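You operate a simulated robot arm through the tools that you are given. There is no shell and no other tool.

You run a simulated robot arm. Do the job below in one go: nothing can be reset, and whatever is moved stays where it is left.

TASK
Bring branch B up to 6 bar and join it to branch C.
Fine: set B's dial, plug the square white coupler into B's free socket and the round white one into C's, then open B's valve; Clamp stays fed, the Cross-feed lamp never lights; the other couplers, valves and dials stay.
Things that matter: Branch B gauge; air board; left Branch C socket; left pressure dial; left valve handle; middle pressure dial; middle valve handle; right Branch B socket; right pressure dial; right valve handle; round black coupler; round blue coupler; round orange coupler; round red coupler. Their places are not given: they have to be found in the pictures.

Only the result counts: the job must be done as asked and must still hold three seconds after the hand-in. Knocking over, shifting, dropping, spilling or breaking anything else fails it.

THE ROBOT
A 6-joint arm with a fingered hand, fixed in place. Base frame: the origin is on the floor under the middle of its stand, x ahead of it, y to its left, z up; the work surface is at about z = 0.8. Readings come in m, degrees, newtons and seconds.
With the tool pointing down near the work surface it reaches from about 0.32 to 0.74 m from the base axis. Its first joint turns from -115.0 to 115.0 degrees. Payload 4 kg.
The TCP is the grasp point between the finger pads, 0.026 m short of the fingertips. In the tool frame z runs along the fingers and y along their closing line. The gripper opens to 0.132 m; its body begins 0.073 m behind the TCP. The gripper is a hand of 4 fingers: y runs from the thumb to the fingers, the wrist lies at [0, 0, -0.239] in the tool frame.
Orientation is that of the tool frame in the base frame, as [roll, pitch, yaw] about the fixed x, y, z axes, in that order (R = Rz(yaw) Ry(pitch) Rx(roll)). With the fingers straight down and closing along the base's y, the tool's x points along the base's -x, its y along +y and its z along -z.

THE INTERFACE
- The arm moves only by the tool send_rows. Its argument "plan" is one flat list of numbers, 6 for each row, row after row: the shift along the tool's x, y, z in units of 100 mm (1.0 is 100 mm), then the turn, a rotation vector about the tool's x, y, z in units of 120 degrees (1.0 is 120 degrees). In form: [tx, ty, tz, wx, wy, wz, tx, ty, tz, wx, wy, wz, ...]. A call has 1 to 20 rows; each row is the pose to reach, as a shift and turn from the pose commanded when the call began, along the tool's axes at that moment. A call with a number of a shift or a turn outside -1 to 1 is refused whole. A row lasts 0.2 s, in which the tool goes at most 0.05 m and 8.6 degrees; a call with a longer step from one row to the next is refused whole. A pose out of reach is approached as far as the arm can. The call stops where the force on the tool passes 90 N (or 10 N more than at its start, if that is more) or the arm is blocked; 0.2 s more then pass. In this call time passes only in rows, and 0.2 s behind the last. The reply holds the time, the measured pose of the TCP, the force on the tool along the base axes, the opening and the grip force, in the units named above and with some noise, with the torque about the TCP (base axes, N m) and any sound that the robot's microphone picked up.
- Cameras (640 x 400 px; columns grow to the right, rows downward): "scene" is fixed at [0.4008, -0.5008, 1.578]; the picture's right is [0.95, 0.30, 0.00], its down [0.16, -0.50, -0.85] and it looks along [-0.25, 0.81, -0.52] (base axes); focal length 326 px, centre (320, 200). "wrist" rides on the gripper at [0.068, 0.002, -0.097] in the tool frame; the picture's right is [-0.03, 1.00, 0.00], its down [-0.82, -0.02, -0.58] and it looks along [-0.58, -0.01, 0.82] (tool axes); focal length 270 px, centre (320, 200).
- camera(camera): a new picture of that camera. The clock stands still meanwhile.
- move_column(by): slides the trunk up (or, below 0, down) by that many m; the arm rides with it, the base frame stays. It gives what a move gives, with no picture.
- set_fingers(finger1, finger2, finger3, thumb_bend): sets how far each is bent, from 0 (flat) to 1 (curled in); at 0.3 the hand is open as for a grip, at 0.7 the pads meet at the TCP. One left out holds its place. A second passes; each finger stops where it meets its share of the squeeze, and holds until it gets a number again. It is the only way to open and close the hand. It gives what a move gives, with no picture; readings hold the bend of each and the force on the fingers (four entries, about 0 where the hand has none), thumb and palm.
- point_at(camera, pixels): for up to 12 pixels [column, row] of the newest picture of that camera ("zoom" is the newest enlarged one), the place [x, y, z] in the base frame of the surface seen there, good to about 0.003 m. The clock stands still meanwhile.
- zoom(camera, box): a new picture of the part [left, top, right, bottom] of that camera's present view, enlarged. The clock stands still meanwhile.
- job_done(): hands the job in; it is judged then, once.

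Open the gripper and draw the arm clear of the work before you hand the job in, unless the task says otherwise.

The tools are called by a JSON object that holds its "api" and its "payload". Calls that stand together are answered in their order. send_rows: Moves the arm, as the interface text tells. Its arguments: {"type":"object","properties":{"plan":{"type":"array","items":{"type":"number"}}},"required":["plan"]} The other tools are called the same way: move_column (by) moves the trunk up or down; set_fingers (finger1, finger2, finger3, thumb_bend) moves the fingers one by one; camera (camera) takes a picture; point_at (camera, pixels) gives the place of the surface under pixels of a picture; zoom (camera, box) takes an enlarged picture of a part of a camera's view; job_done () hands the job in.

At the start:

```text
clock: 0.0
position: [0.2725, 0.4009, 1.1644]
orientation: [-180.0, 0.0, -179.9]
contact_force: [-0.7, -0.5, 0.1]
torque: [0.03, -0.01, 0.0]
grip_width: 0.1317
gripper_force: 0.0
shape: jaw
bend: [0.3, 0.3, 0.3, 0.3]
finger forces: [0.1, 0.1, 0.0, 0.0, 0.0, 0.1]
trunk travel left (down, up): [-0.925, 0.065]
```

scene: 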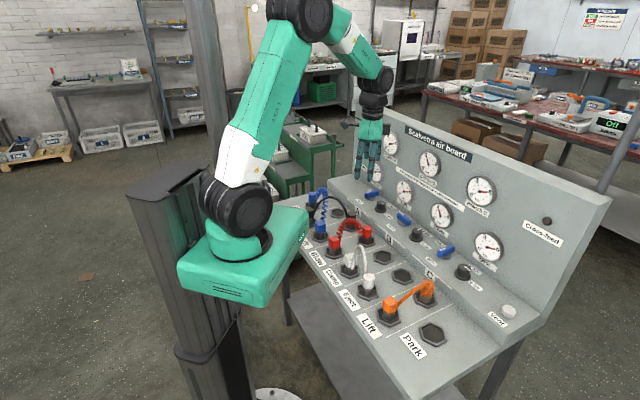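
wrist: 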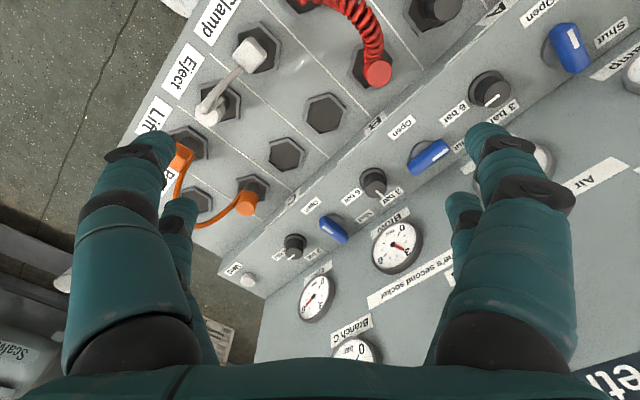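

I start by looking at the board closely: the scene shows the couplers around columns 300-440, rows 190-340. I zoom in on the sockets and the panel.

{"api": "zoom", "payload": {"camera": "scene", "box": [290, 170, 450, 270]}}

{"api": "zoom", "payload": {"camera": "scene", "box": [320, 240, 480, 340]}}

{"api": "zoom", "payload": {"camera": "scene", "box": [350, 120, 574, 260]}}

{"api": "zoom", "payload": {"camera": "wrist", "box": [130, 0, 450, 200]}}

{"api": "zoom", "payload": {"camera": "wrist", "box": [220, 100, 540, 300]}}

```text
4.00 times, centred on (370, 220) of scene
```

zoom: 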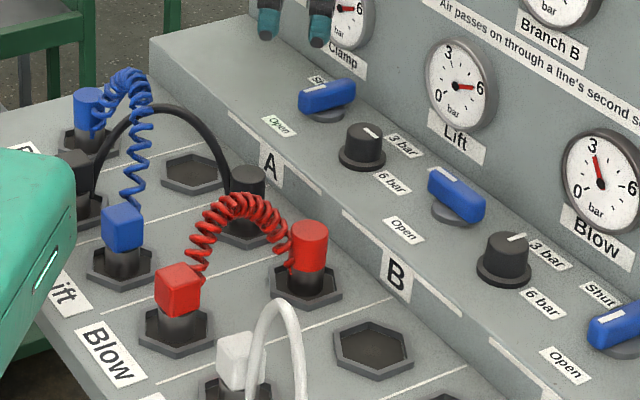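

```text
4.00 times, centred on (400, 290) of scene
```

zoom: 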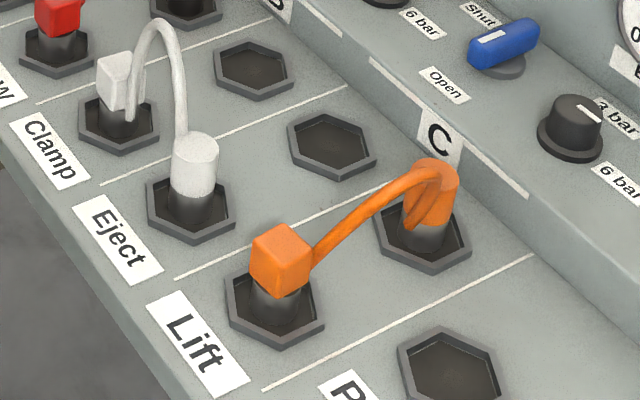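

```text
2.86 times, centred on (462, 190) of scene
```

zoom: 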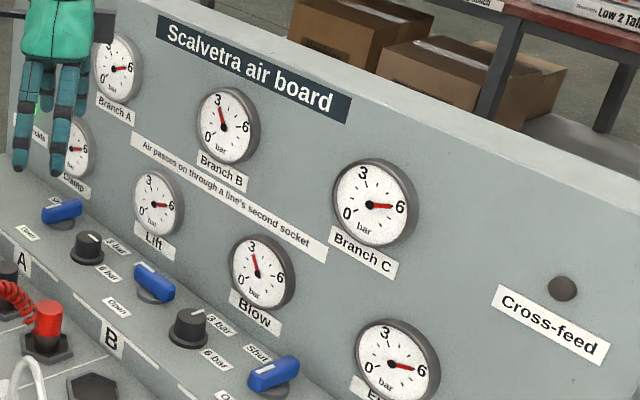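

```text
2.00 times, centred on (290, 100) of wrist
```

zoom: 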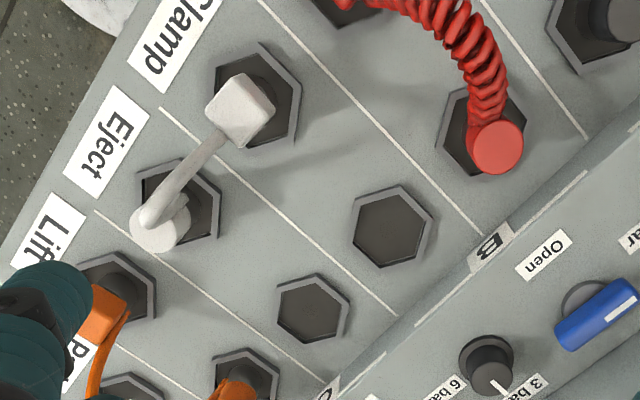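

```text
2.00 times, centred on (380, 200) of wrist
```

zoom: 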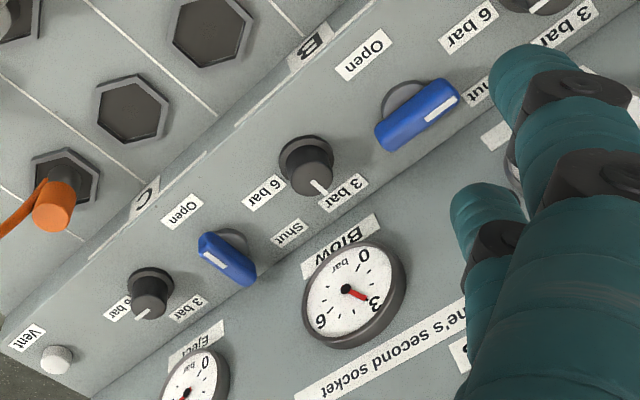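

The labels at the left are hidden by the arm; I zoom closer on the labels, valves, dials, and gauges to read them.

{"api": "zoom", "payload": {"camera": "scene", "box": [296, 180, 376, 230]}}

{"api": "zoom", "payload": {"camera": "scene", "box": [296, 220, 376, 270]}}

{"api": "zoom", "payload": {"camera": "scene", "box": [350, 180, 430, 230]}}

{"api": "zoom", "payload": {"camera": "scene", "box": [395, 210, 475, 260]}}

{"api": "zoom", "payload": {"camera": "scene", "box": [430, 240, 526, 300]}}

{"api": "zoom", "payload": {"camera": "scene", "box": [360, 130, 440, 180]}}

{"api": "zoom", "payload": {"camera": "scene", "box": [420, 170, 516, 230]}}

```text
8.00 times, centred on (336, 205) of scene
```

zoom: 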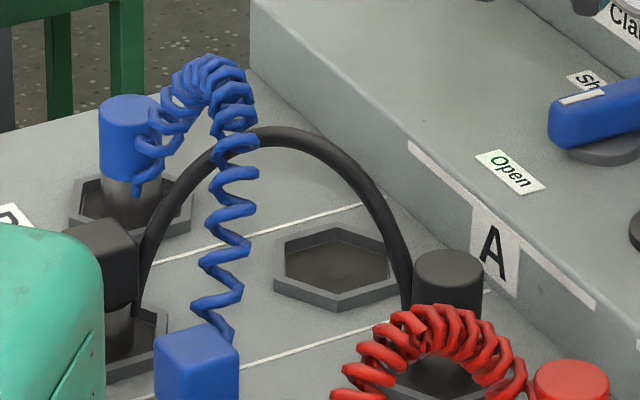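

```text
8.00 times, centred on (336, 245) of scene
```

zoom: 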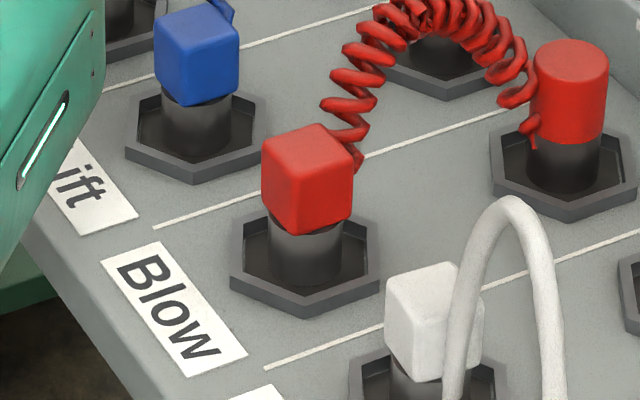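

```text
8.00 times, centred on (390, 205) of scene
```

zoom: 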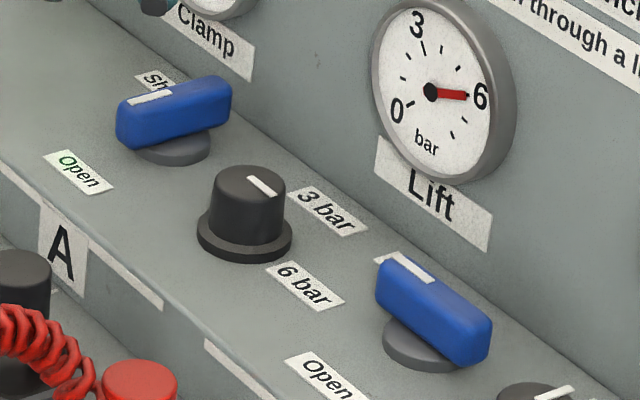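

```text
8.00 times, centred on (435, 235) of scene
```

zoom: 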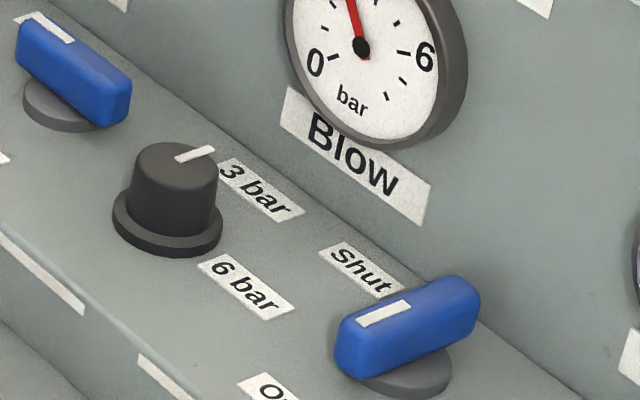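

```text
6.67 times, centred on (478, 270) of scene
```

zoom: 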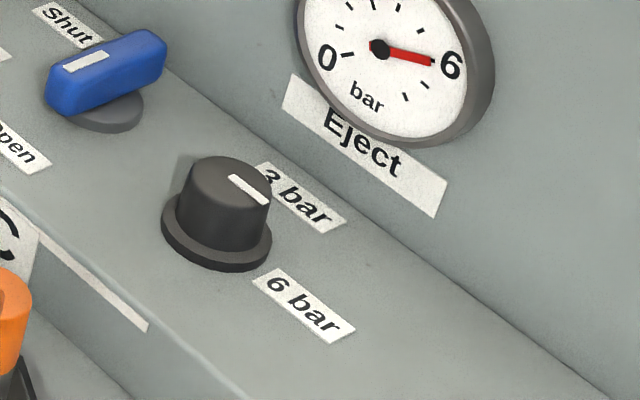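

```text
8.00 times, centred on (400, 155) of scene
```

zoom: 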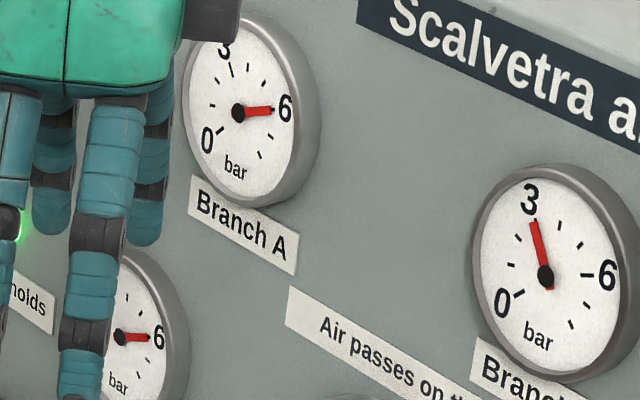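

```text
6.67 times, centred on (468, 200) of scene
```

zoom: 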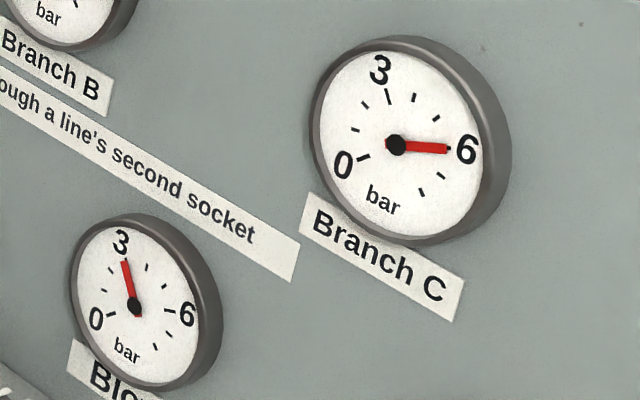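

The picture shows B's handle along the ledge and A's and C's across it. I measure the key places on the board with point_at to get its geometry.

{"api": "camera", "payload": {"camera": "scene"}}

{"api": "point_at", "payload": {"camera": "scene", "pixels": [[384, 257], [402, 276], [338, 213], [433, 333], [363, 288], [369, 294], [348, 262], [349, 271], [367, 284], [388, 308], [425, 286], [365, 230]]}}

{"api": "point_at", "payload": {"camera": "scene", "pixels": [[381, 203], [416, 232], [462, 268], [372, 194], [404, 219], [446, 249], [403, 255], [420, 196], [405, 232], [425, 247], [450, 290], [509, 311]]}}

```text
taken
```

scene: 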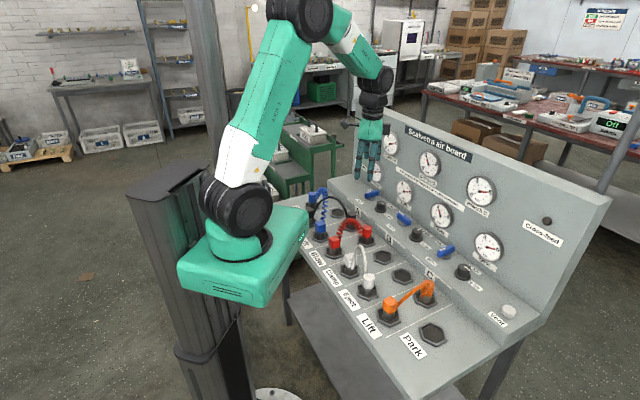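

```text
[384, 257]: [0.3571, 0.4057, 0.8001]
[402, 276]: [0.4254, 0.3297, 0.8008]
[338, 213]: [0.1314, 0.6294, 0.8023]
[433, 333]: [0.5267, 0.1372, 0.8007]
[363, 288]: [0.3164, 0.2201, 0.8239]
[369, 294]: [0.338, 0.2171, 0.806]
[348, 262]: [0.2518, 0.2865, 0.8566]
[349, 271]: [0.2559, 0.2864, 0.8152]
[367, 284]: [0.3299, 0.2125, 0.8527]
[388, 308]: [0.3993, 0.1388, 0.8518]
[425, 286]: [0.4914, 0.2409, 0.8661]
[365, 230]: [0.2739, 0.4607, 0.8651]
```

```text
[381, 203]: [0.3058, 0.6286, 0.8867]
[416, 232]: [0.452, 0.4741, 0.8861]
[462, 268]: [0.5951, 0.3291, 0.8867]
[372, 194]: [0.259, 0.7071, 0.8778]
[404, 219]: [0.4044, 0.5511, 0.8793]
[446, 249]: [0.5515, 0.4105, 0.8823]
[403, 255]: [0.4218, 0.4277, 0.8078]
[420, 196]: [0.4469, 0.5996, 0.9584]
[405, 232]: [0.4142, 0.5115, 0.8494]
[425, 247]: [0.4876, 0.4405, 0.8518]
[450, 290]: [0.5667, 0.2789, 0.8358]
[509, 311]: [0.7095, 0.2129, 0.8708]
```

Measured: deck z≈0.80, ledge z≈0.85, and the board runs along about (0.70,-0.72). I move the hand back and turn it 44° so the wrist camera faces the board squarely and frees the view of the notes.

{"api": "send_rows", "payload": {"plan": [-0.0375, -0.14, 0, 0, 0, -0.0611, -0.075, -0.28, 0, 0, 0, -0.1222, -0.1125, -0.42, 0, 0, 0, -0.1833, -0.15, -0.56, 0, 0, 0, -0.2444, -0.1875, -0.7, 0, 0, 0, -0.3056, -0.225, -0.84, 0, 0, 0, -0.3667]}}

{"api": "camera", "payload": {"camera": "wrist"}}

{"api": "camera", "payload": {"camera": "scene"}}

```text
clock: 1.4
position: [0.2945, 0.3163, 1.1646]
orientation: [-180.0, 0.0, -135.9]
contact_force: [-0.1, -0.5, -0.1]
torque: [0.03, -0.03, -0.03]
grip_width: 0.1317
gripper_force: 0.1
shape: jaw
bend: [0.3, 0.3, 0.3, 0.3]
finger forces: [0.0, 0.0, 0.0, 0.0, 0.0, 0.1]
trunk travel left (down, up): [-0.925, 0.065]
```

```text
taken
```

wrist: 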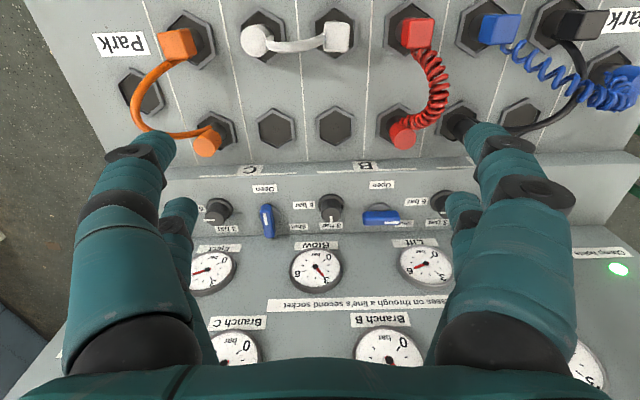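

```text
taken
```

scene: 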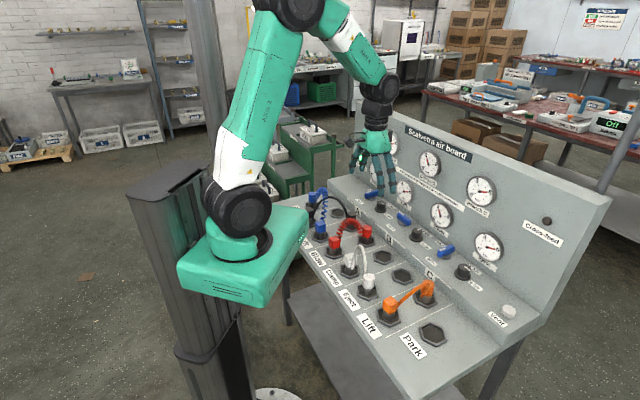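

The wrist picture shows Park labels at both ends and a green lamp "Clamp holds" at (618,268). I zoom for detail on handles, dials and the far left couplers.

{"api": "zoom", "payload": {"camera": "wrist", "box": [190, 170, 480, 351]}}

{"api": "zoom", "payload": {"camera": "wrist", "box": [440, 0, 640, 125]}}

{"api": "zoom", "payload": {"camera": "wrist", "box": [220, 0, 420, 125]}}

{"api": "zoom", "payload": {"camera": "scene", "box": [340, 130, 420, 180]}}

{"api": "zoom", "payload": {"camera": "wrist", "box": [540, 220, 640, 282]}}

{"api": "zoom", "payload": {"camera": "wrist", "box": [290, 170, 410, 245]}}

```text
2.21 times, centred on (335, 260) of wrist
```

zoom: 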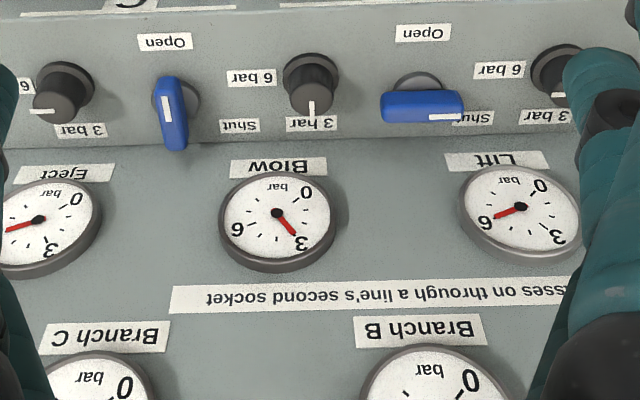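

```text
3.20 times, centred on (540, 62) of wrist
```

zoom: 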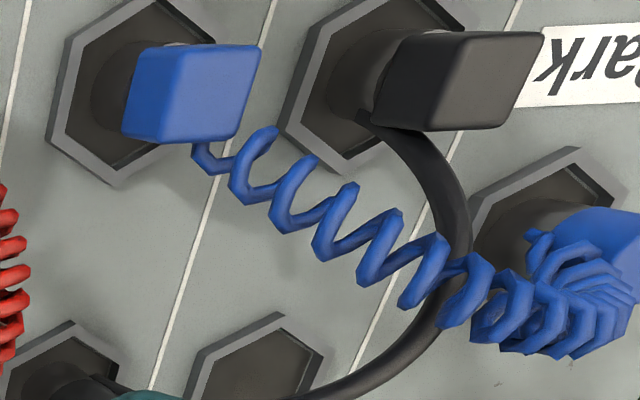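

```text
3.20 times, centred on (320, 62) of wrist
```

zoom: 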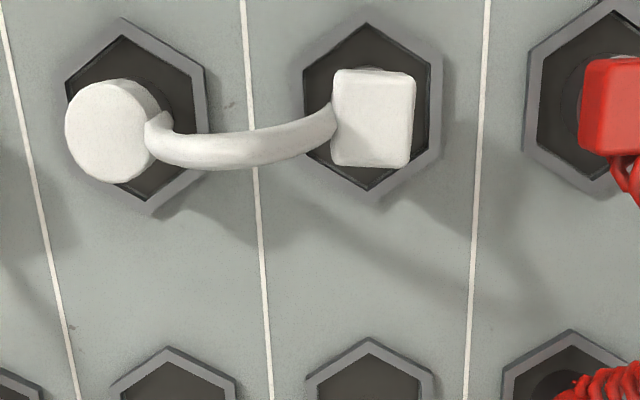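

```text
8.00 times, centred on (380, 155) of scene
```

zoom: 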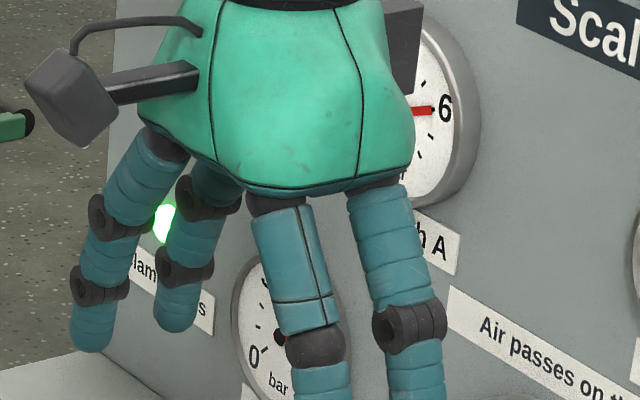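

```text
6.40 times, centred on (590, 251) of wrist
```

zoom: 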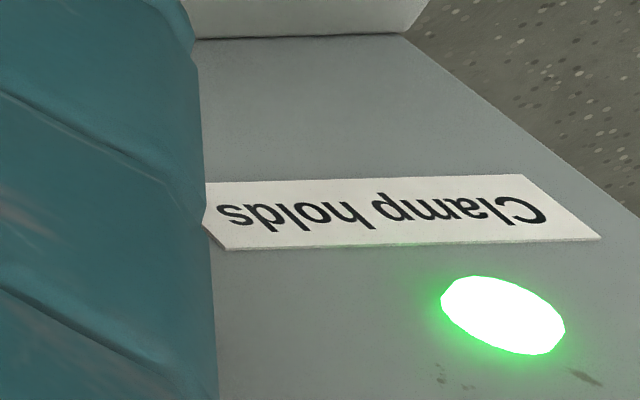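

```text
5.33 times, centred on (350, 208) of wrist
```

zoom: 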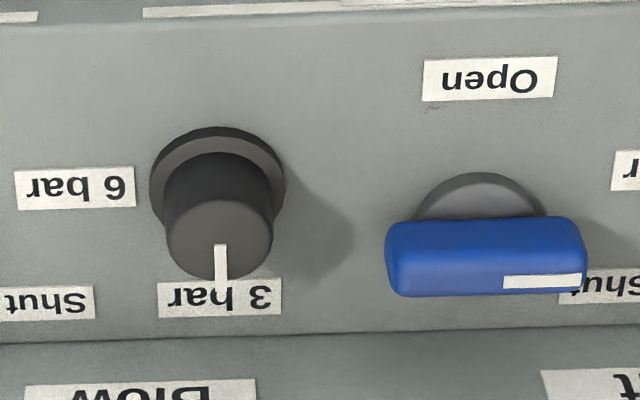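

Now it is readable: B's dial stripe points back (3 bar), C's points right (6 bar); B's handle stripe points left (Shut), C's and A's point to the front (Open). So the dial needs -90° and the valve +90° about base z. I measure the couplers precisely in a zoom.

{"api": "zoom", "payload": {"camera": "wrist", "box": [220, 0, 420, 125]}}

{"api": "point_at", "payload": {"camera": "zoom", "pixels": [[372, 118], [342, 75], [408, 78], [340, 160], [404, 162], [112, 130], [75, 130], [150, 118], [112, 90], [112, 175], [250, 150], [200, 150]]}}

{"api": "zoom", "payload": {"camera": "wrist", "box": [240, 90, 400, 190]}}

```text
3.20 times, centred on (320, 62) of wrist
```

zoom: 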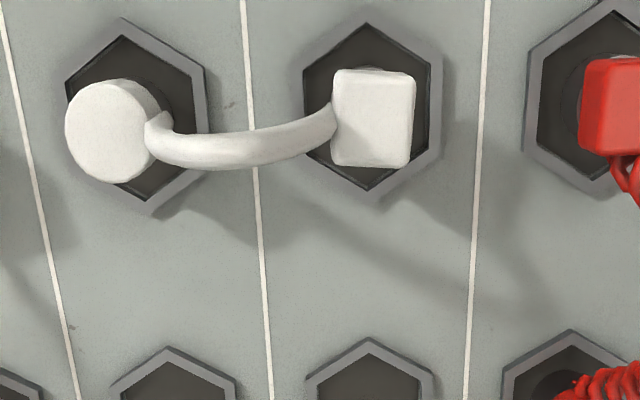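

```text
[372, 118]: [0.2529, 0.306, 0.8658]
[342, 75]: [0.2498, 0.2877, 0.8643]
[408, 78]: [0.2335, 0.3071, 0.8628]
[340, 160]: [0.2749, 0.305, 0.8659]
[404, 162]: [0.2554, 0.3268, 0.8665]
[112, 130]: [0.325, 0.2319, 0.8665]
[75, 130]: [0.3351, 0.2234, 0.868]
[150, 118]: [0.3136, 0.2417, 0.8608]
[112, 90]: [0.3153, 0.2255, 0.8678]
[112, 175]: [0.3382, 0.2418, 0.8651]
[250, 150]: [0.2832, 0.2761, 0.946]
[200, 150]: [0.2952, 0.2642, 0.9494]
```

```text
4.00 times, centred on (320, 140) of wrist
```

zoom: 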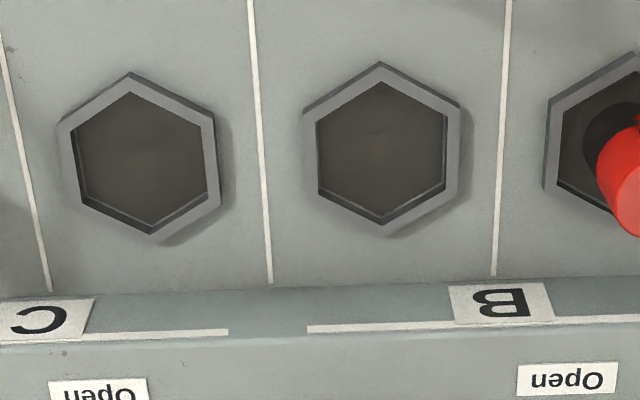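

Square white centre ≈(0.2534,0.3067), round white ≈(0.3255,0.2325), tops at z≈0.866; the white hose arch reaches z≈0.948. Now the empty sockets from the current zoom: B's at (380,145), C's at (143,155).

{"api": "point_at", "payload": {"camera": "zoom", "pixels": [[380, 145], [380, 88], [380, 205], [318, 145], [443, 145], [143, 155], [135, 97], [150, 215], [82, 155], [208, 150], [379, 66], [134, 76]]}}

{"api": "zoom", "payload": {"camera": "wrist", "box": [290, 170, 410, 245]}}

{"api": "point_at", "payload": {"camera": "zoom", "pixels": [[219, 238], [190, 238], [250, 238], [219, 210], [219, 265], [222, 140], [485, 258], [395, 255], [578, 255], [545, 282], [485, 190], [320, 380]]}}

```text
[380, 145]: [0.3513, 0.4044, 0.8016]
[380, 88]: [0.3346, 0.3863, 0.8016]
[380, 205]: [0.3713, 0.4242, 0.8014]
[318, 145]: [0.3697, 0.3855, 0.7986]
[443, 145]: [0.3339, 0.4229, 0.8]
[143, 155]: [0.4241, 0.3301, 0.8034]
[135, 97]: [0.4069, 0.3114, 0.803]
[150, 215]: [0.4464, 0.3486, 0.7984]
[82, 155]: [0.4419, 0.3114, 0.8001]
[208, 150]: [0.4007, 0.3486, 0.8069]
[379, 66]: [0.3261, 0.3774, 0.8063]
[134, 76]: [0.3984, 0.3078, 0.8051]
```

```text
5.33 times, centred on (350, 208) of wrist
```

zoom: 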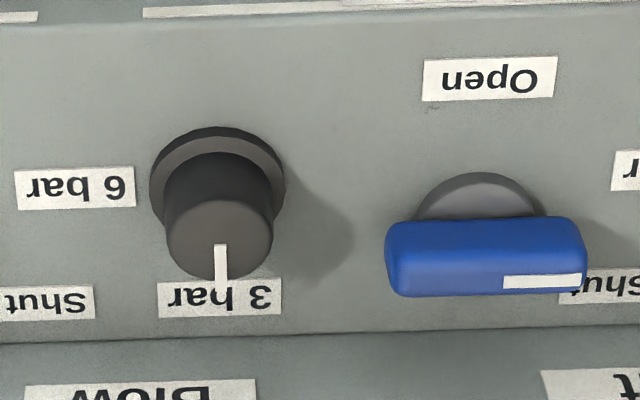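

```text
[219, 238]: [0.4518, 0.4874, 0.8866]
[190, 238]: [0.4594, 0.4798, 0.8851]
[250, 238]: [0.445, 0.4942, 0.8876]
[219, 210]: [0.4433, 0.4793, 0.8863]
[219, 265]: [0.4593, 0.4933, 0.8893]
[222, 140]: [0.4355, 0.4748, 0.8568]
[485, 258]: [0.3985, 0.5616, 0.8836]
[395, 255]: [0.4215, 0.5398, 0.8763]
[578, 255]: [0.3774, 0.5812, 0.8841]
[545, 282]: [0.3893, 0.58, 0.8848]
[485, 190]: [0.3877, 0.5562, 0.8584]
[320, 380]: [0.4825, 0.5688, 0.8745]
```

Free sockets: B ≈(0.352,0.4045), C ≈(0.424,0.330); dial B top ≈(0.452,0.487,0.887), valve B handle centre ≈(0.3995,0.5605,0.884), back panel vertical about 0.08 m behind the dial. Next I look at the hand itself, and bend only finger1 to learn how the digits are laid out.

{"api": "zoom", "payload": {"camera": "scene", "box": [330, 60, 430, 210]}}

{"api": "set_fingers", "payload": {"finger1": 0.6}}

{"api": "camera", "payload": {"camera": "wrist"}}

```text
2.67 times, centred on (380, 135) of scene
```

zoom: 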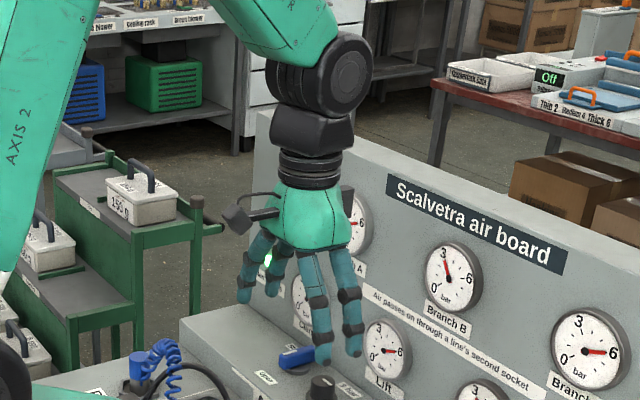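

```text
clock: 2.4
position: [0.295, 0.3162, 1.1634]
orientation: [180.0, 0.0, -135.9]
contact_force: [0.3, -0.2, 1.3]
torque: [0.02, -0.01, 0.02]
grip_width: 0.0833
gripper_force: 0.0
shape: fingers
bend: [0.6, 0.3, 0.3, 0.3]
finger forces: [0.0, 0.0, 0.0, 0.0, 0.1, 0.1]
trunk travel left (down, up): [-0.925, 0.065]
```

```text
taken
```

wrist: 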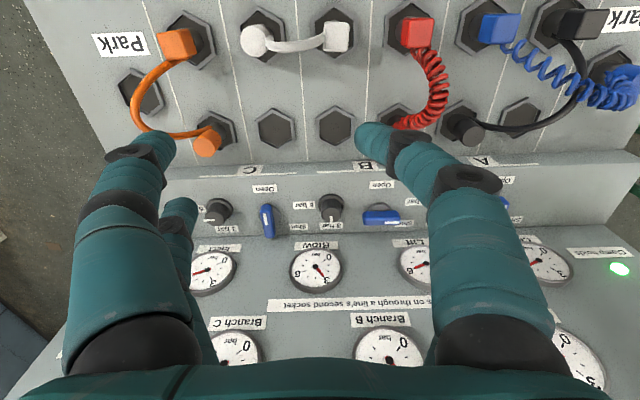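

Finger1 is the near one on the picture's right (+y, +x). I set finger1 back and bend finger2 to learn its place.

{"api": "set_fingers", "payload": {"finger1": 0.3, "finger2": 0.6}}

{"api": "camera", "payload": {"camera": "wrist"}}

{"api": "set_fingers", "payload": {"finger2": 0.3, "finger3": 0.6}}

{"api": "camera", "payload": {"camera": "wrist"}}

```text
clock: 3.4
position: [0.295, 0.3178, 1.1651]
orientation: [180.0, 0.0, -136.0]
contact_force: [1.0, 1.5, -0.8]
torque: [-0.02, 0.02, 0.0]
grip_width: 0.1325
gripper_force: 0.0
shape: fingers
bend: [0.3, 0.6, 0.3, 0.3]
finger forces: [0.1, 0.1, 0.0, 0.2, 0.0, 0.1]
trunk travel left (down, up): [-0.925, 0.065]
```

```text
taken
```

wrist: 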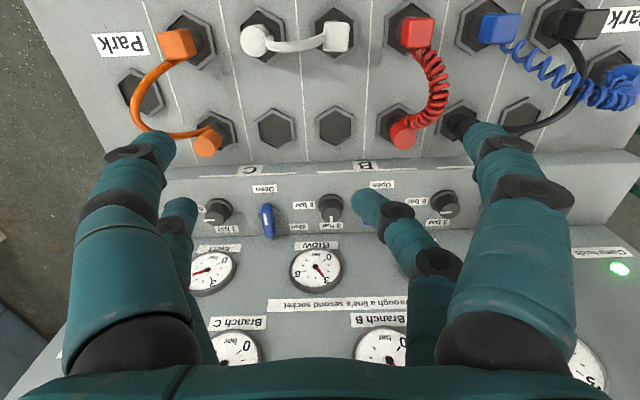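

```text
clock: 4.4
position: [0.2956, 0.3164, 1.1647]
orientation: [180.0, 0.0, -136.0]
contact_force: [0.4, 0.1, 1.2]
torque: [0.0, -0.03, 0.02]
grip_width: 0.1326
gripper_force: 0.0
shape: fingers
bend: [0.3, 0.3, 0.6, 0.3]
finger forces: [0.1, 0.0, 0.0, 0.0, 0.1, 0.1]
trunk travel left (down, up): [-0.925, 0.065]
```

```text
taken
```

wrist: 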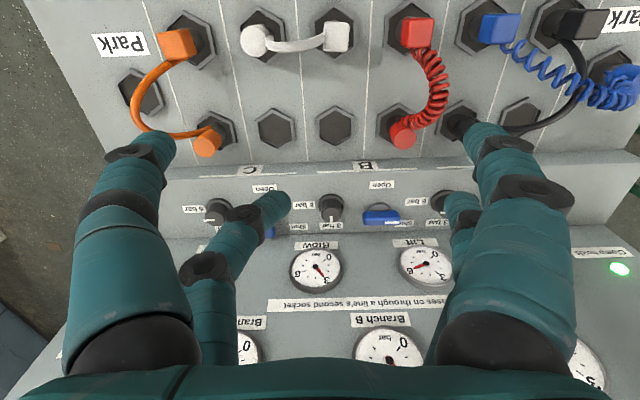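

Layout is clear: finger1 (+x,+y), finger2 (-x,+y), finger3 (-x,-y), thumb (+x,-y). I measure the hose heights near where the hand will pass, red coil near (438,75), orange hose near (140,90), white hose near (300,46).

{"api": "set_fingers", "payload": {"finger3": 0.3}}

{"api": "camera", "payload": {"camera": "wrist"}}

{"api": "point_at", "payload": {"camera": "wrist", "pixels": [[433, 62], [440, 80], [443, 95], [430, 115], [417, 33], [402, 136], [140, 90], [136, 105], [150, 125], [175, 135], [300, 46], [570, 60]]}}

{"api": "zoom", "payload": {"camera": "wrist", "box": [360, 0, 480, 150]}}

```text
clock: 5.4
position: [0.2952, 0.3159, 1.1653]
orientation: [180.0, 0.1, -136.0]
contact_force: [-0.2, -0.6, 0.3]
torque: [-0.01, 0.02, 0.02]
grip_width: 0.1325
gripper_force: 0.0
shape: fingers
bend: [0.3, 0.3, 0.3, 0.3]
finger forces: [0.1, 0.0, 0.0, 0.0, 0.0, 0.0]
trunk travel left (down, up): [-0.925, 0.065]
```

```text
taken
```

wrist: 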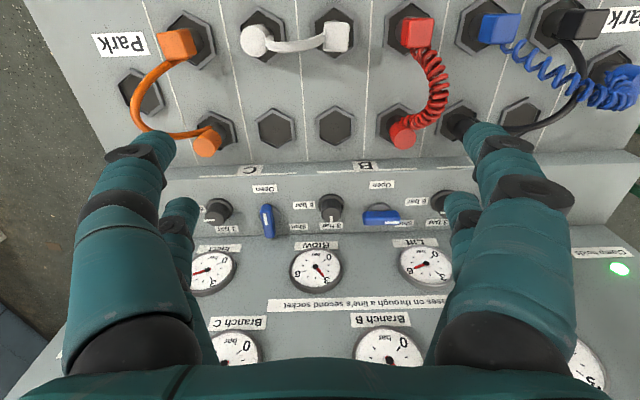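

```text
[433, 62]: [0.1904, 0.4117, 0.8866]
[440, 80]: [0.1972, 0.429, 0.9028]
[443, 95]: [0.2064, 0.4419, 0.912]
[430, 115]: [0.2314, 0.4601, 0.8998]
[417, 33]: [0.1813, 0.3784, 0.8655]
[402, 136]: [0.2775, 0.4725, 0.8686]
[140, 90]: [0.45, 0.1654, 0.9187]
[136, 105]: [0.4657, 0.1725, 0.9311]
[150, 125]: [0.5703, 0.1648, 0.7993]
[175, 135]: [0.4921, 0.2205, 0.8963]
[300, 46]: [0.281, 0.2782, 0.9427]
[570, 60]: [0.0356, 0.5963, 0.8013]
```

```text
2.67 times, centred on (420, 75) of wrist
```

zoom: 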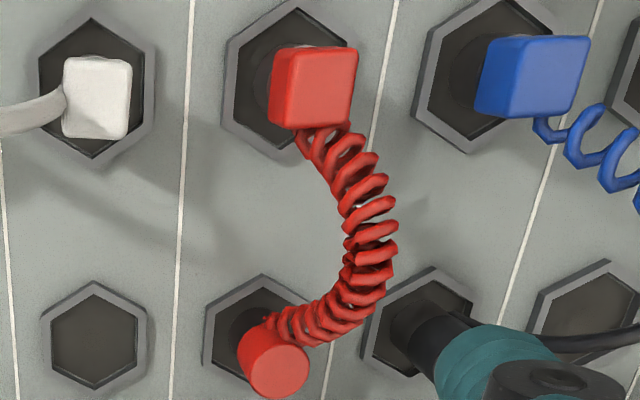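

Red coil peaks at z≈0.912 off to the left, orange at ≈0.931, white ≈0.945. Before touching anything I want to read the hidden label of the black square's lane, so I slide the hand 80 mm to the front and 80 mm left at this height.

{"api": "send_rows", "payload": {"plan": [0.27, 0.27, 0, 0, 0, 0, 0.54, 0.54, 0, 0, 0, 0, 0.8, 0.8, 0, 0, 0, 0]}}

{"api": "camera", "payload": {"camera": "wrist"}}

{"api": "zoom", "payload": {"camera": "wrist", "box": [400, 0, 600, 125]}}

```text
clock: 6.2
position: [0.1836, 0.3185, 1.1661]
orientation: [179.9, 0.1, -136.0]
contact_force: [-0.2, -0.3, 0.2]
torque: [0.01, 0.0, 0.02]
grip_width: 0.1328
gripper_force: 0.1
shape: fingers
bend: [0.3, 0.3, 0.3, 0.3]
finger forces: [0.0, 0.1, 0.1, 0.0, 0.0, 0.1]
trunk travel left (down, up): [-0.925, 0.065]
```

```text
taken
```

wrist: 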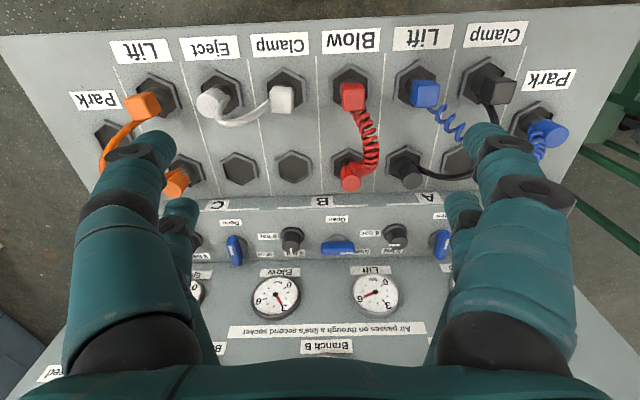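

```text
3.20 times, centred on (500, 62) of wrist
```

zoom: 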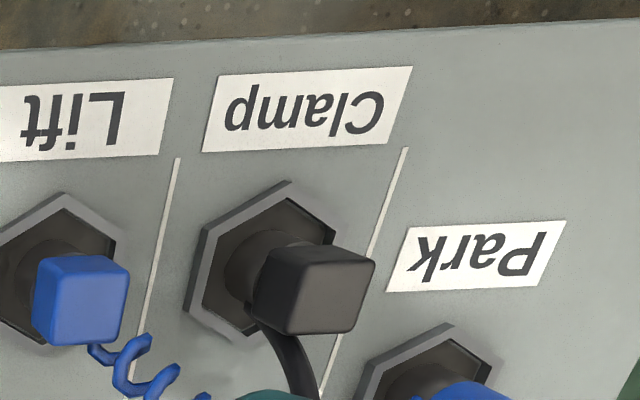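

Confirmed: black square feeds Clamp from A, and Clamp's second socket passes to Eject through the white hose, so moving white leaves Clamp fed. I re-measure dial B (292,238) and valve B (338,248) from this viewpoint.

{"api": "zoom", "payload": {"camera": "wrist", "box": [260, 205, 388, 285]}}

{"api": "point_at", "payload": {"camera": "zoom", "pixels": [[165, 185], [132, 185], [200, 185], [165, 170], [165, 210], [390, 215], [320, 215], [462, 215], [390, 205], [390, 228], [155, 120], [395, 190]]}}

{"api": "zoom", "payload": {"camera": "wrist", "box": [190, 55, 318, 135]}}

{"api": "point_at", "payload": {"camera": "zoom", "pixels": [[470, 210], [410, 170], [525, 165], [415, 270], [520, 265], [115, 235], [60, 235], [165, 235], [115, 190], [115, 275], [465, 300], [435, 120]]}}

```text
5.00 times, centred on (324, 245) of wrist
```

zoom: 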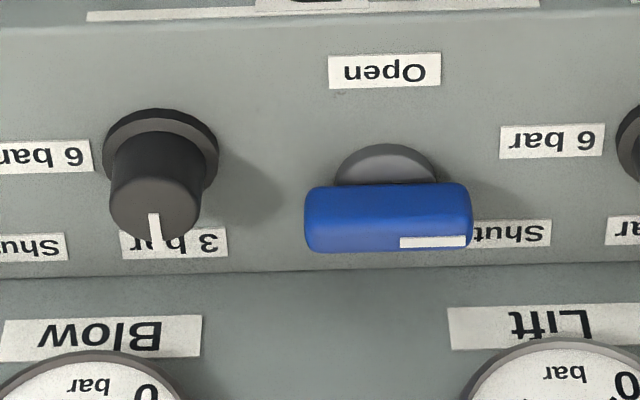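

```text
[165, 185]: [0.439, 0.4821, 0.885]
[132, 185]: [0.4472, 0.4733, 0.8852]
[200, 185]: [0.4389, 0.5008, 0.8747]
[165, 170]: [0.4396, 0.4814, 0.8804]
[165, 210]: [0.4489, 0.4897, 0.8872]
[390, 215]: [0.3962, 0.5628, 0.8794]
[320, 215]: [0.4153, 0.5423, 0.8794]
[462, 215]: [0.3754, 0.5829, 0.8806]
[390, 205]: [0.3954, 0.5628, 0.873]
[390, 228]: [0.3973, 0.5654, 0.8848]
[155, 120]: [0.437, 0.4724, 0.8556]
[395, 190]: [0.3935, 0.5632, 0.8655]
```

```text
5.00 times, centred on (254, 95) of wrist
```

zoom: 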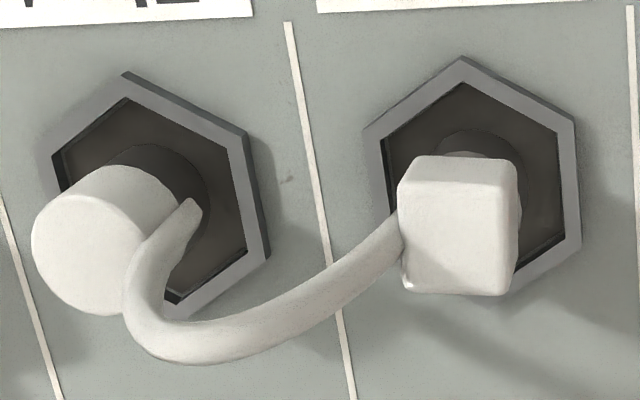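

```text
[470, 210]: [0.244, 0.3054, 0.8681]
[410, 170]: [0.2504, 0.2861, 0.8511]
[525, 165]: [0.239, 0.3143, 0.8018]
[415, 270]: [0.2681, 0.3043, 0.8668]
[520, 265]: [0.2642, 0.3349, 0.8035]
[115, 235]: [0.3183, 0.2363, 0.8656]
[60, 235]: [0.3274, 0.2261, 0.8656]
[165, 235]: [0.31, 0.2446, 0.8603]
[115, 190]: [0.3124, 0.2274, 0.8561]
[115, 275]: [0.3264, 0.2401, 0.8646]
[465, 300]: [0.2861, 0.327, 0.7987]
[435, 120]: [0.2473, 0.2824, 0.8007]
```

Handle centre refined to ≈(0.401,0.568), dial ≈(0.452,0.4865). Now I take socket rim vertices of Clamp and Eject in the current zoom so that the socket-to-socket shifts are accurate.

{"api": "point_at", "payload": {"camera": "zoom", "pixels": [[462, 67], [568, 128], [572, 235], [373, 137], [385, 150], [127, 83], [241, 138], [262, 250], [182, 305], [50, 165], [500, 292], [545, 262]]}}

{"api": "zoom", "payload": {"camera": "wrist", "box": [208, 140, 336, 220]}}

```text
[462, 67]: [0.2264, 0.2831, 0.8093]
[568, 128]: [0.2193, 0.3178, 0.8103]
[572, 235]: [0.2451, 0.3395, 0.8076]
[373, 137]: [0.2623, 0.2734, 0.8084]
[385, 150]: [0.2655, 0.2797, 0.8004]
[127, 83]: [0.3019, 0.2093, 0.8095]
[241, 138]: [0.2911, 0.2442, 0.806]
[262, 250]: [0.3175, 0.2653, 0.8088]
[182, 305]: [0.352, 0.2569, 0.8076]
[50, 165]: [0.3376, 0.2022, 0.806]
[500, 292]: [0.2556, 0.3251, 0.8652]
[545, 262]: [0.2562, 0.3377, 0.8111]
```

```text
5.00 times, centred on (272, 180) of wrist
```

zoom: 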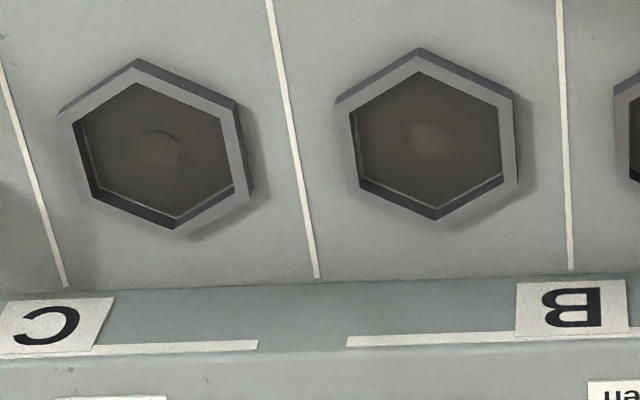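

Clamp socket centre (0.2537,0.3065) matches the coupler's centre, Eject's is ≈(0.327,0.2335). Now rim vertices of the two free sockets in the current zoom.

{"api": "point_at", "payload": {"camera": "zoom", "pixels": [[419, 58], [345, 108], [508, 182], [505, 97], [426, 140], [137, 72], [70, 122], [240, 190], [235, 107], [155, 150], [436, 215], [172, 225]]}}

```text
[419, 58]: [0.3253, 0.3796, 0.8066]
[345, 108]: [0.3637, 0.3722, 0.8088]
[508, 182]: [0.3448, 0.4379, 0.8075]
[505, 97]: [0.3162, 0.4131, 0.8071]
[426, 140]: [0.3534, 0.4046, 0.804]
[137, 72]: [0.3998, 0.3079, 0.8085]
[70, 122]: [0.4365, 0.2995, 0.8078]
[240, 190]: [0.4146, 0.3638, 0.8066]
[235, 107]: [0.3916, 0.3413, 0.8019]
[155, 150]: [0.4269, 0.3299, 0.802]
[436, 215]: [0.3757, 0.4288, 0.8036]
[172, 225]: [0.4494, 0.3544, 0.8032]
```

The grid fits 45° exactly: Clamp (0.2539,0.3064), B (0.3521,0.4045), Eject (0.3270,0.2333), C (0.4251,0.3315). Before going to the dial I check how far the gauges stand out from the back panel, at scene pixels around (442,213) and (404,190).

{"api": "camera", "payload": {"camera": "scene"}}

{"api": "point_at", "payload": {"camera": "scene", "pixels": [[438, 214], [442, 222], [447, 226], [404, 192], [408, 203], [430, 170], [480, 250], [460, 190], [560, 180], [418, 100], [590, 200], [488, 262]]}}

```text
taken
```

scene: 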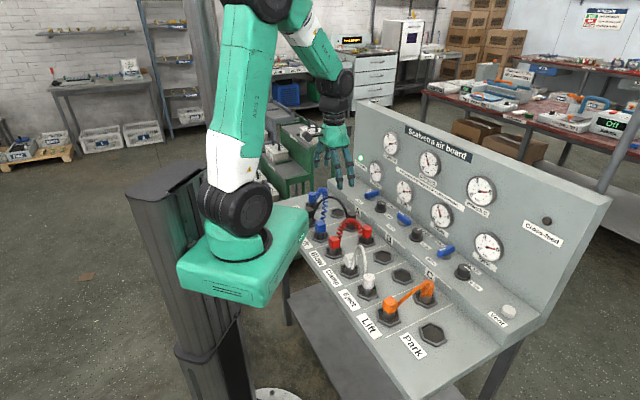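

```text
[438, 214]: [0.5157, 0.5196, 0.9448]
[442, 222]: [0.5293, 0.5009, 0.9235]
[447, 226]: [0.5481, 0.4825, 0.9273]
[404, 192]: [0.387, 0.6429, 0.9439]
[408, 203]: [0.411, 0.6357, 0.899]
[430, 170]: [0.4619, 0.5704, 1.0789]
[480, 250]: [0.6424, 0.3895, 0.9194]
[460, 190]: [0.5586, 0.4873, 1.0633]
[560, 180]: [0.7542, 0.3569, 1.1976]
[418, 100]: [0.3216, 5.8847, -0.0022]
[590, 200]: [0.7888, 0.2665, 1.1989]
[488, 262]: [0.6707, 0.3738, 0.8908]
```

Gauges stand out only about 14 mm (n≈0.728) and the panel is at n≈0.742. I narrow the hand to about 60 mm and start toward the dial, turning the tool to yaw -90° so that the closing line is diagonal to the board.

{"api": "set_fingers", "payload": {"finger1": 0.52, "finger2": 0.52, "finger3": 0.52, "thumb_bend": 0.52}}

{"api": "send_rows", "payload": {"plan": [-0.158, -0.0563, 0.0717, 0, 0, -0.0639, -0.316, -0.1127, 0.1433, 0, 0, -0.1278, -0.474, -0.169, 0.215, 0, 0, -0.1917, -0.632, -0.2253, 0.2867, 0, 0, -0.2555, -0.79, -0.2817, 0.3583, 0, 0, -0.3194, -0.9485, -0.338, 0.43, 0, 0, -0.3833]}}

```text
clock: 7.2
position: [0.1845, 0.3189, 1.1659]
orientation: [-180.0, 0.0, -136.0]
contact_force: [0.2, 0.4, -0.4]
torque: [0.01, -0.02, 0.01]
grip_width: 0.0597
gripper_force: 0.1
shape: fingers
bend: [0.52, 0.52, 0.52, 0.52]
finger forces: [0.1, 0.0, 0.1, 0.1, 0.0, 0.0]
trunk travel left (down, up): [-0.925, 0.065]
```

```text
clock: 8.6
position: [0.2749, 0.3595, 1.1214]
orientation: [-179.9, 0.0, -89.8]
contact_force: [-0.2, 0.6, -0.3]
torque: [0.01, 0.03, 0.01]
grip_width: 0.0599
gripper_force: 0.0
shape: fingers
bend: [0.52, 0.52, 0.52, 0.52]
finger forces: [0.1, 0.0, 0.0, 0.0, 0.1, 0.1]
trunk travel left (down, up): [-0.925, 0.065]
```

Width is 0.0597 as predicted. Next I go to a point 0.12 m in front of the dial at z≈1.08 and tilt the tool 15° so that the wrist leans away from the panel.

{"api": "send_rows", "payload": {"plan": [-0.141, -0.307, 0.138, 0, -0.0417, 0, -0.281, -0.614, 0.276, 0, -0.0833, 0, -0.422, -0.921, 0.414, 0, -0.125, 0]}}

{"api": "camera", "payload": {"camera": "wrist"}}

{"api": "camera", "payload": {"camera": "scene"}}

```text
clock: 9.4
position: [0.3673, 0.402, 1.0799]
orientation: [-179.9, 14.9, -90.1]
contact_force: [0.4, -0.8, -0.6]
torque: [-0.03, 0.02, 0.02]
grip_width: 0.0596
gripper_force: 0.0
shape: fingers
bend: [0.52, 0.52, 0.52, 0.52]
finger forces: [0.1, 0.0, 0.1, 0.0, 0.0, 0.0]
trunk travel left (down, up): [-0.925, 0.065]
```

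```text
taken
```

wrist: 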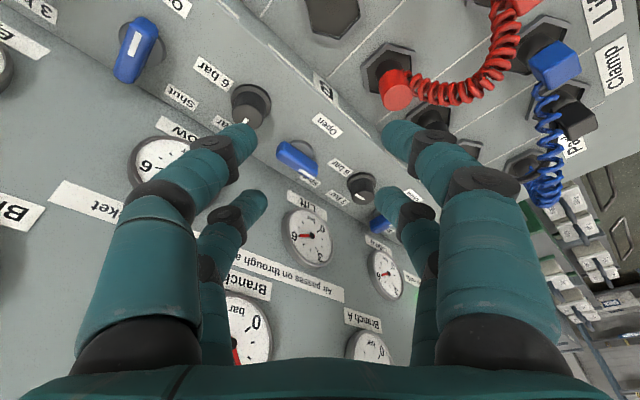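

```text
taken
```

scene: 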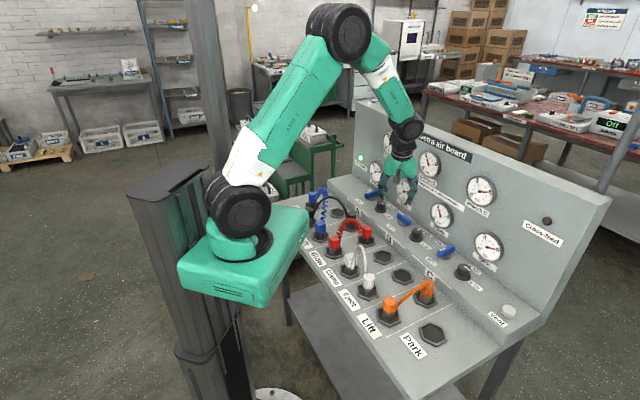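

Tilt is right (pitch 14.9°, fingers pointing slightly to the back). I move over the dial at z≈1.005, still well above the knob.

{"api": "send_rows", "payload": {"plan": [-0.207, -0.282, 0.315, 0, 0, 0, -0.415, -0.565, 0.629, 0, 0, 0, -0.622, -0.847, 0.944, 0, 0, 0]}}

{"api": "camera", "payload": {"camera": "wrist"}}

{"api": "zoom", "payload": {"camera": "scene", "box": [370, 130, 490, 280]}}

```text
clock: 10.2
position: [0.4521, 0.4847, 1.0053]
orientation: [179.9, 15.0, -90.0]
contact_force: [0.3, -0.9, -0.1]
torque: [0.0, -0.02, 0.0]
grip_width: 0.0596
gripper_force: 0.1
shape: fingers
bend: [0.52, 0.52, 0.52, 0.52]
finger forces: [0.0, 0.1, 0.0, 0.0, 0.1, 0.1]
trunk travel left (down, up): [-0.925, 0.065]
```

```text
taken
```

wrist: 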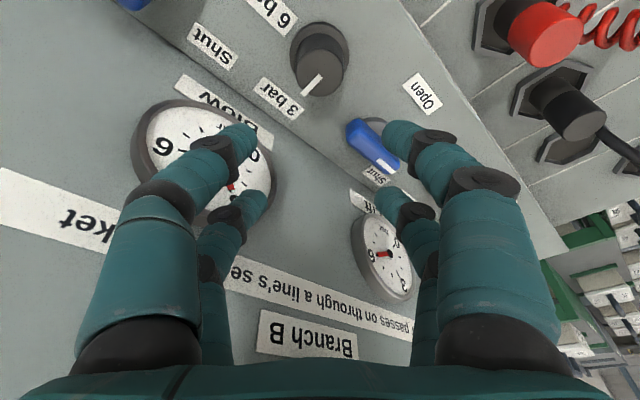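

```text
2.67 times, centred on (430, 205) of scene
```

zoom: 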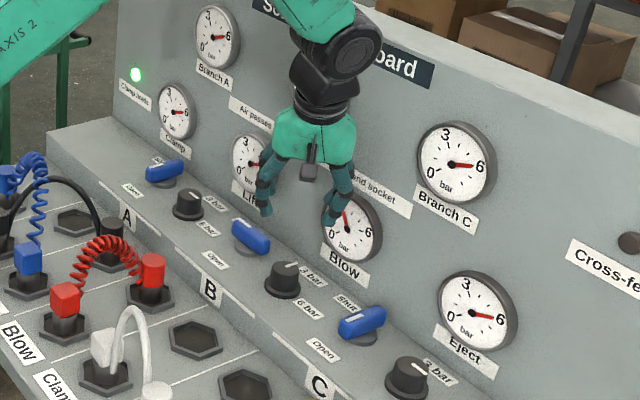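

The dial is visible at (322,70) from above. I measure it closely from here before descending.

{"api": "zoom", "payload": {"camera": "wrist", "box": [272, 10, 400, 90]}}

{"api": "point_at", "payload": {"camera": "zoom", "pixels": [[245, 330], [170, 300], [330, 330], [250, 250], [240, 390], [160, 340], [310, 260], [270, 395], [220, 370]]}}

```text
5.00 times, centred on (336, 50) of wrist
```

zoom: 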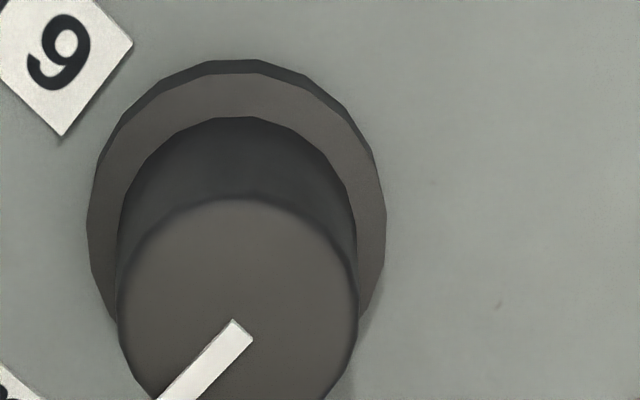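

```text
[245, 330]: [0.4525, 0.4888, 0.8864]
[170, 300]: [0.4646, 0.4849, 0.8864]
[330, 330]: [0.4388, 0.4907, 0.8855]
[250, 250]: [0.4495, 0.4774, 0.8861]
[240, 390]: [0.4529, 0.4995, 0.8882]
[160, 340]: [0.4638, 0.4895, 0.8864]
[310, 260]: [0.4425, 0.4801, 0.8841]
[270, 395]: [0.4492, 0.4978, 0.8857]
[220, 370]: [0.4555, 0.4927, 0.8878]
```

Knob centre refined to (0.453,0.4868), radius ≈19 mm, stripe pointing to 3 bar. I descend to z≈0.92 so the tips are still just above the knob top.

{"api": "send_rows", "payload": {"plan": [0.07, -0.003, 0.275, 0, 0, 0, 0.14, -0.007, 0.549, 0, 0, 0, 0.21, -0.01, 0.824, 0, 0, 0]}}

{"api": "camera", "payload": {"camera": "wrist"}}

{"api": "zoom", "payload": {"camera": "scene", "box": [370, 170, 466, 260]}}

```text
clock: 11.0
position: [0.4514, 0.4865, 0.9199]
orientation: [-180.0, 15.0, -90.0]
contact_force: [-0.4, 0.0, -0.2]
torque: [0.0, 0.02, 0.0]
grip_width: 0.0596
gripper_force: 0.0
shape: fingers
bend: [0.52, 0.52, 0.52, 0.52]
finger forces: [0.0, 0.1, 0.1, 0.0, 0.0, 0.1]
trunk travel left (down, up): [-0.925, 0.065]
```

```text
taken
```

wrist: 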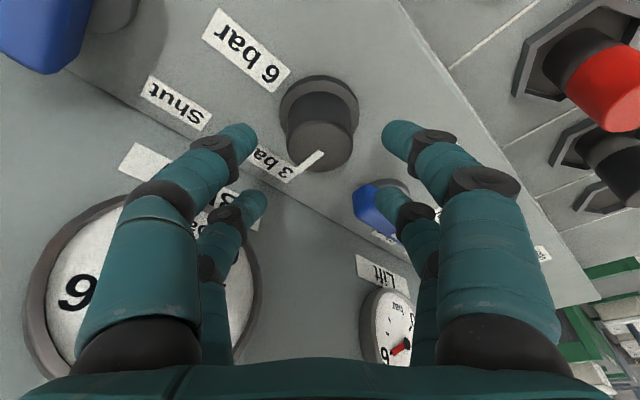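

```text
4.44 times, centred on (418, 215) of scene
```

zoom: 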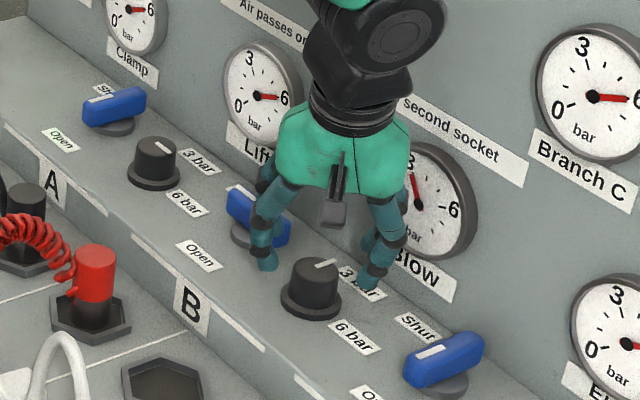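

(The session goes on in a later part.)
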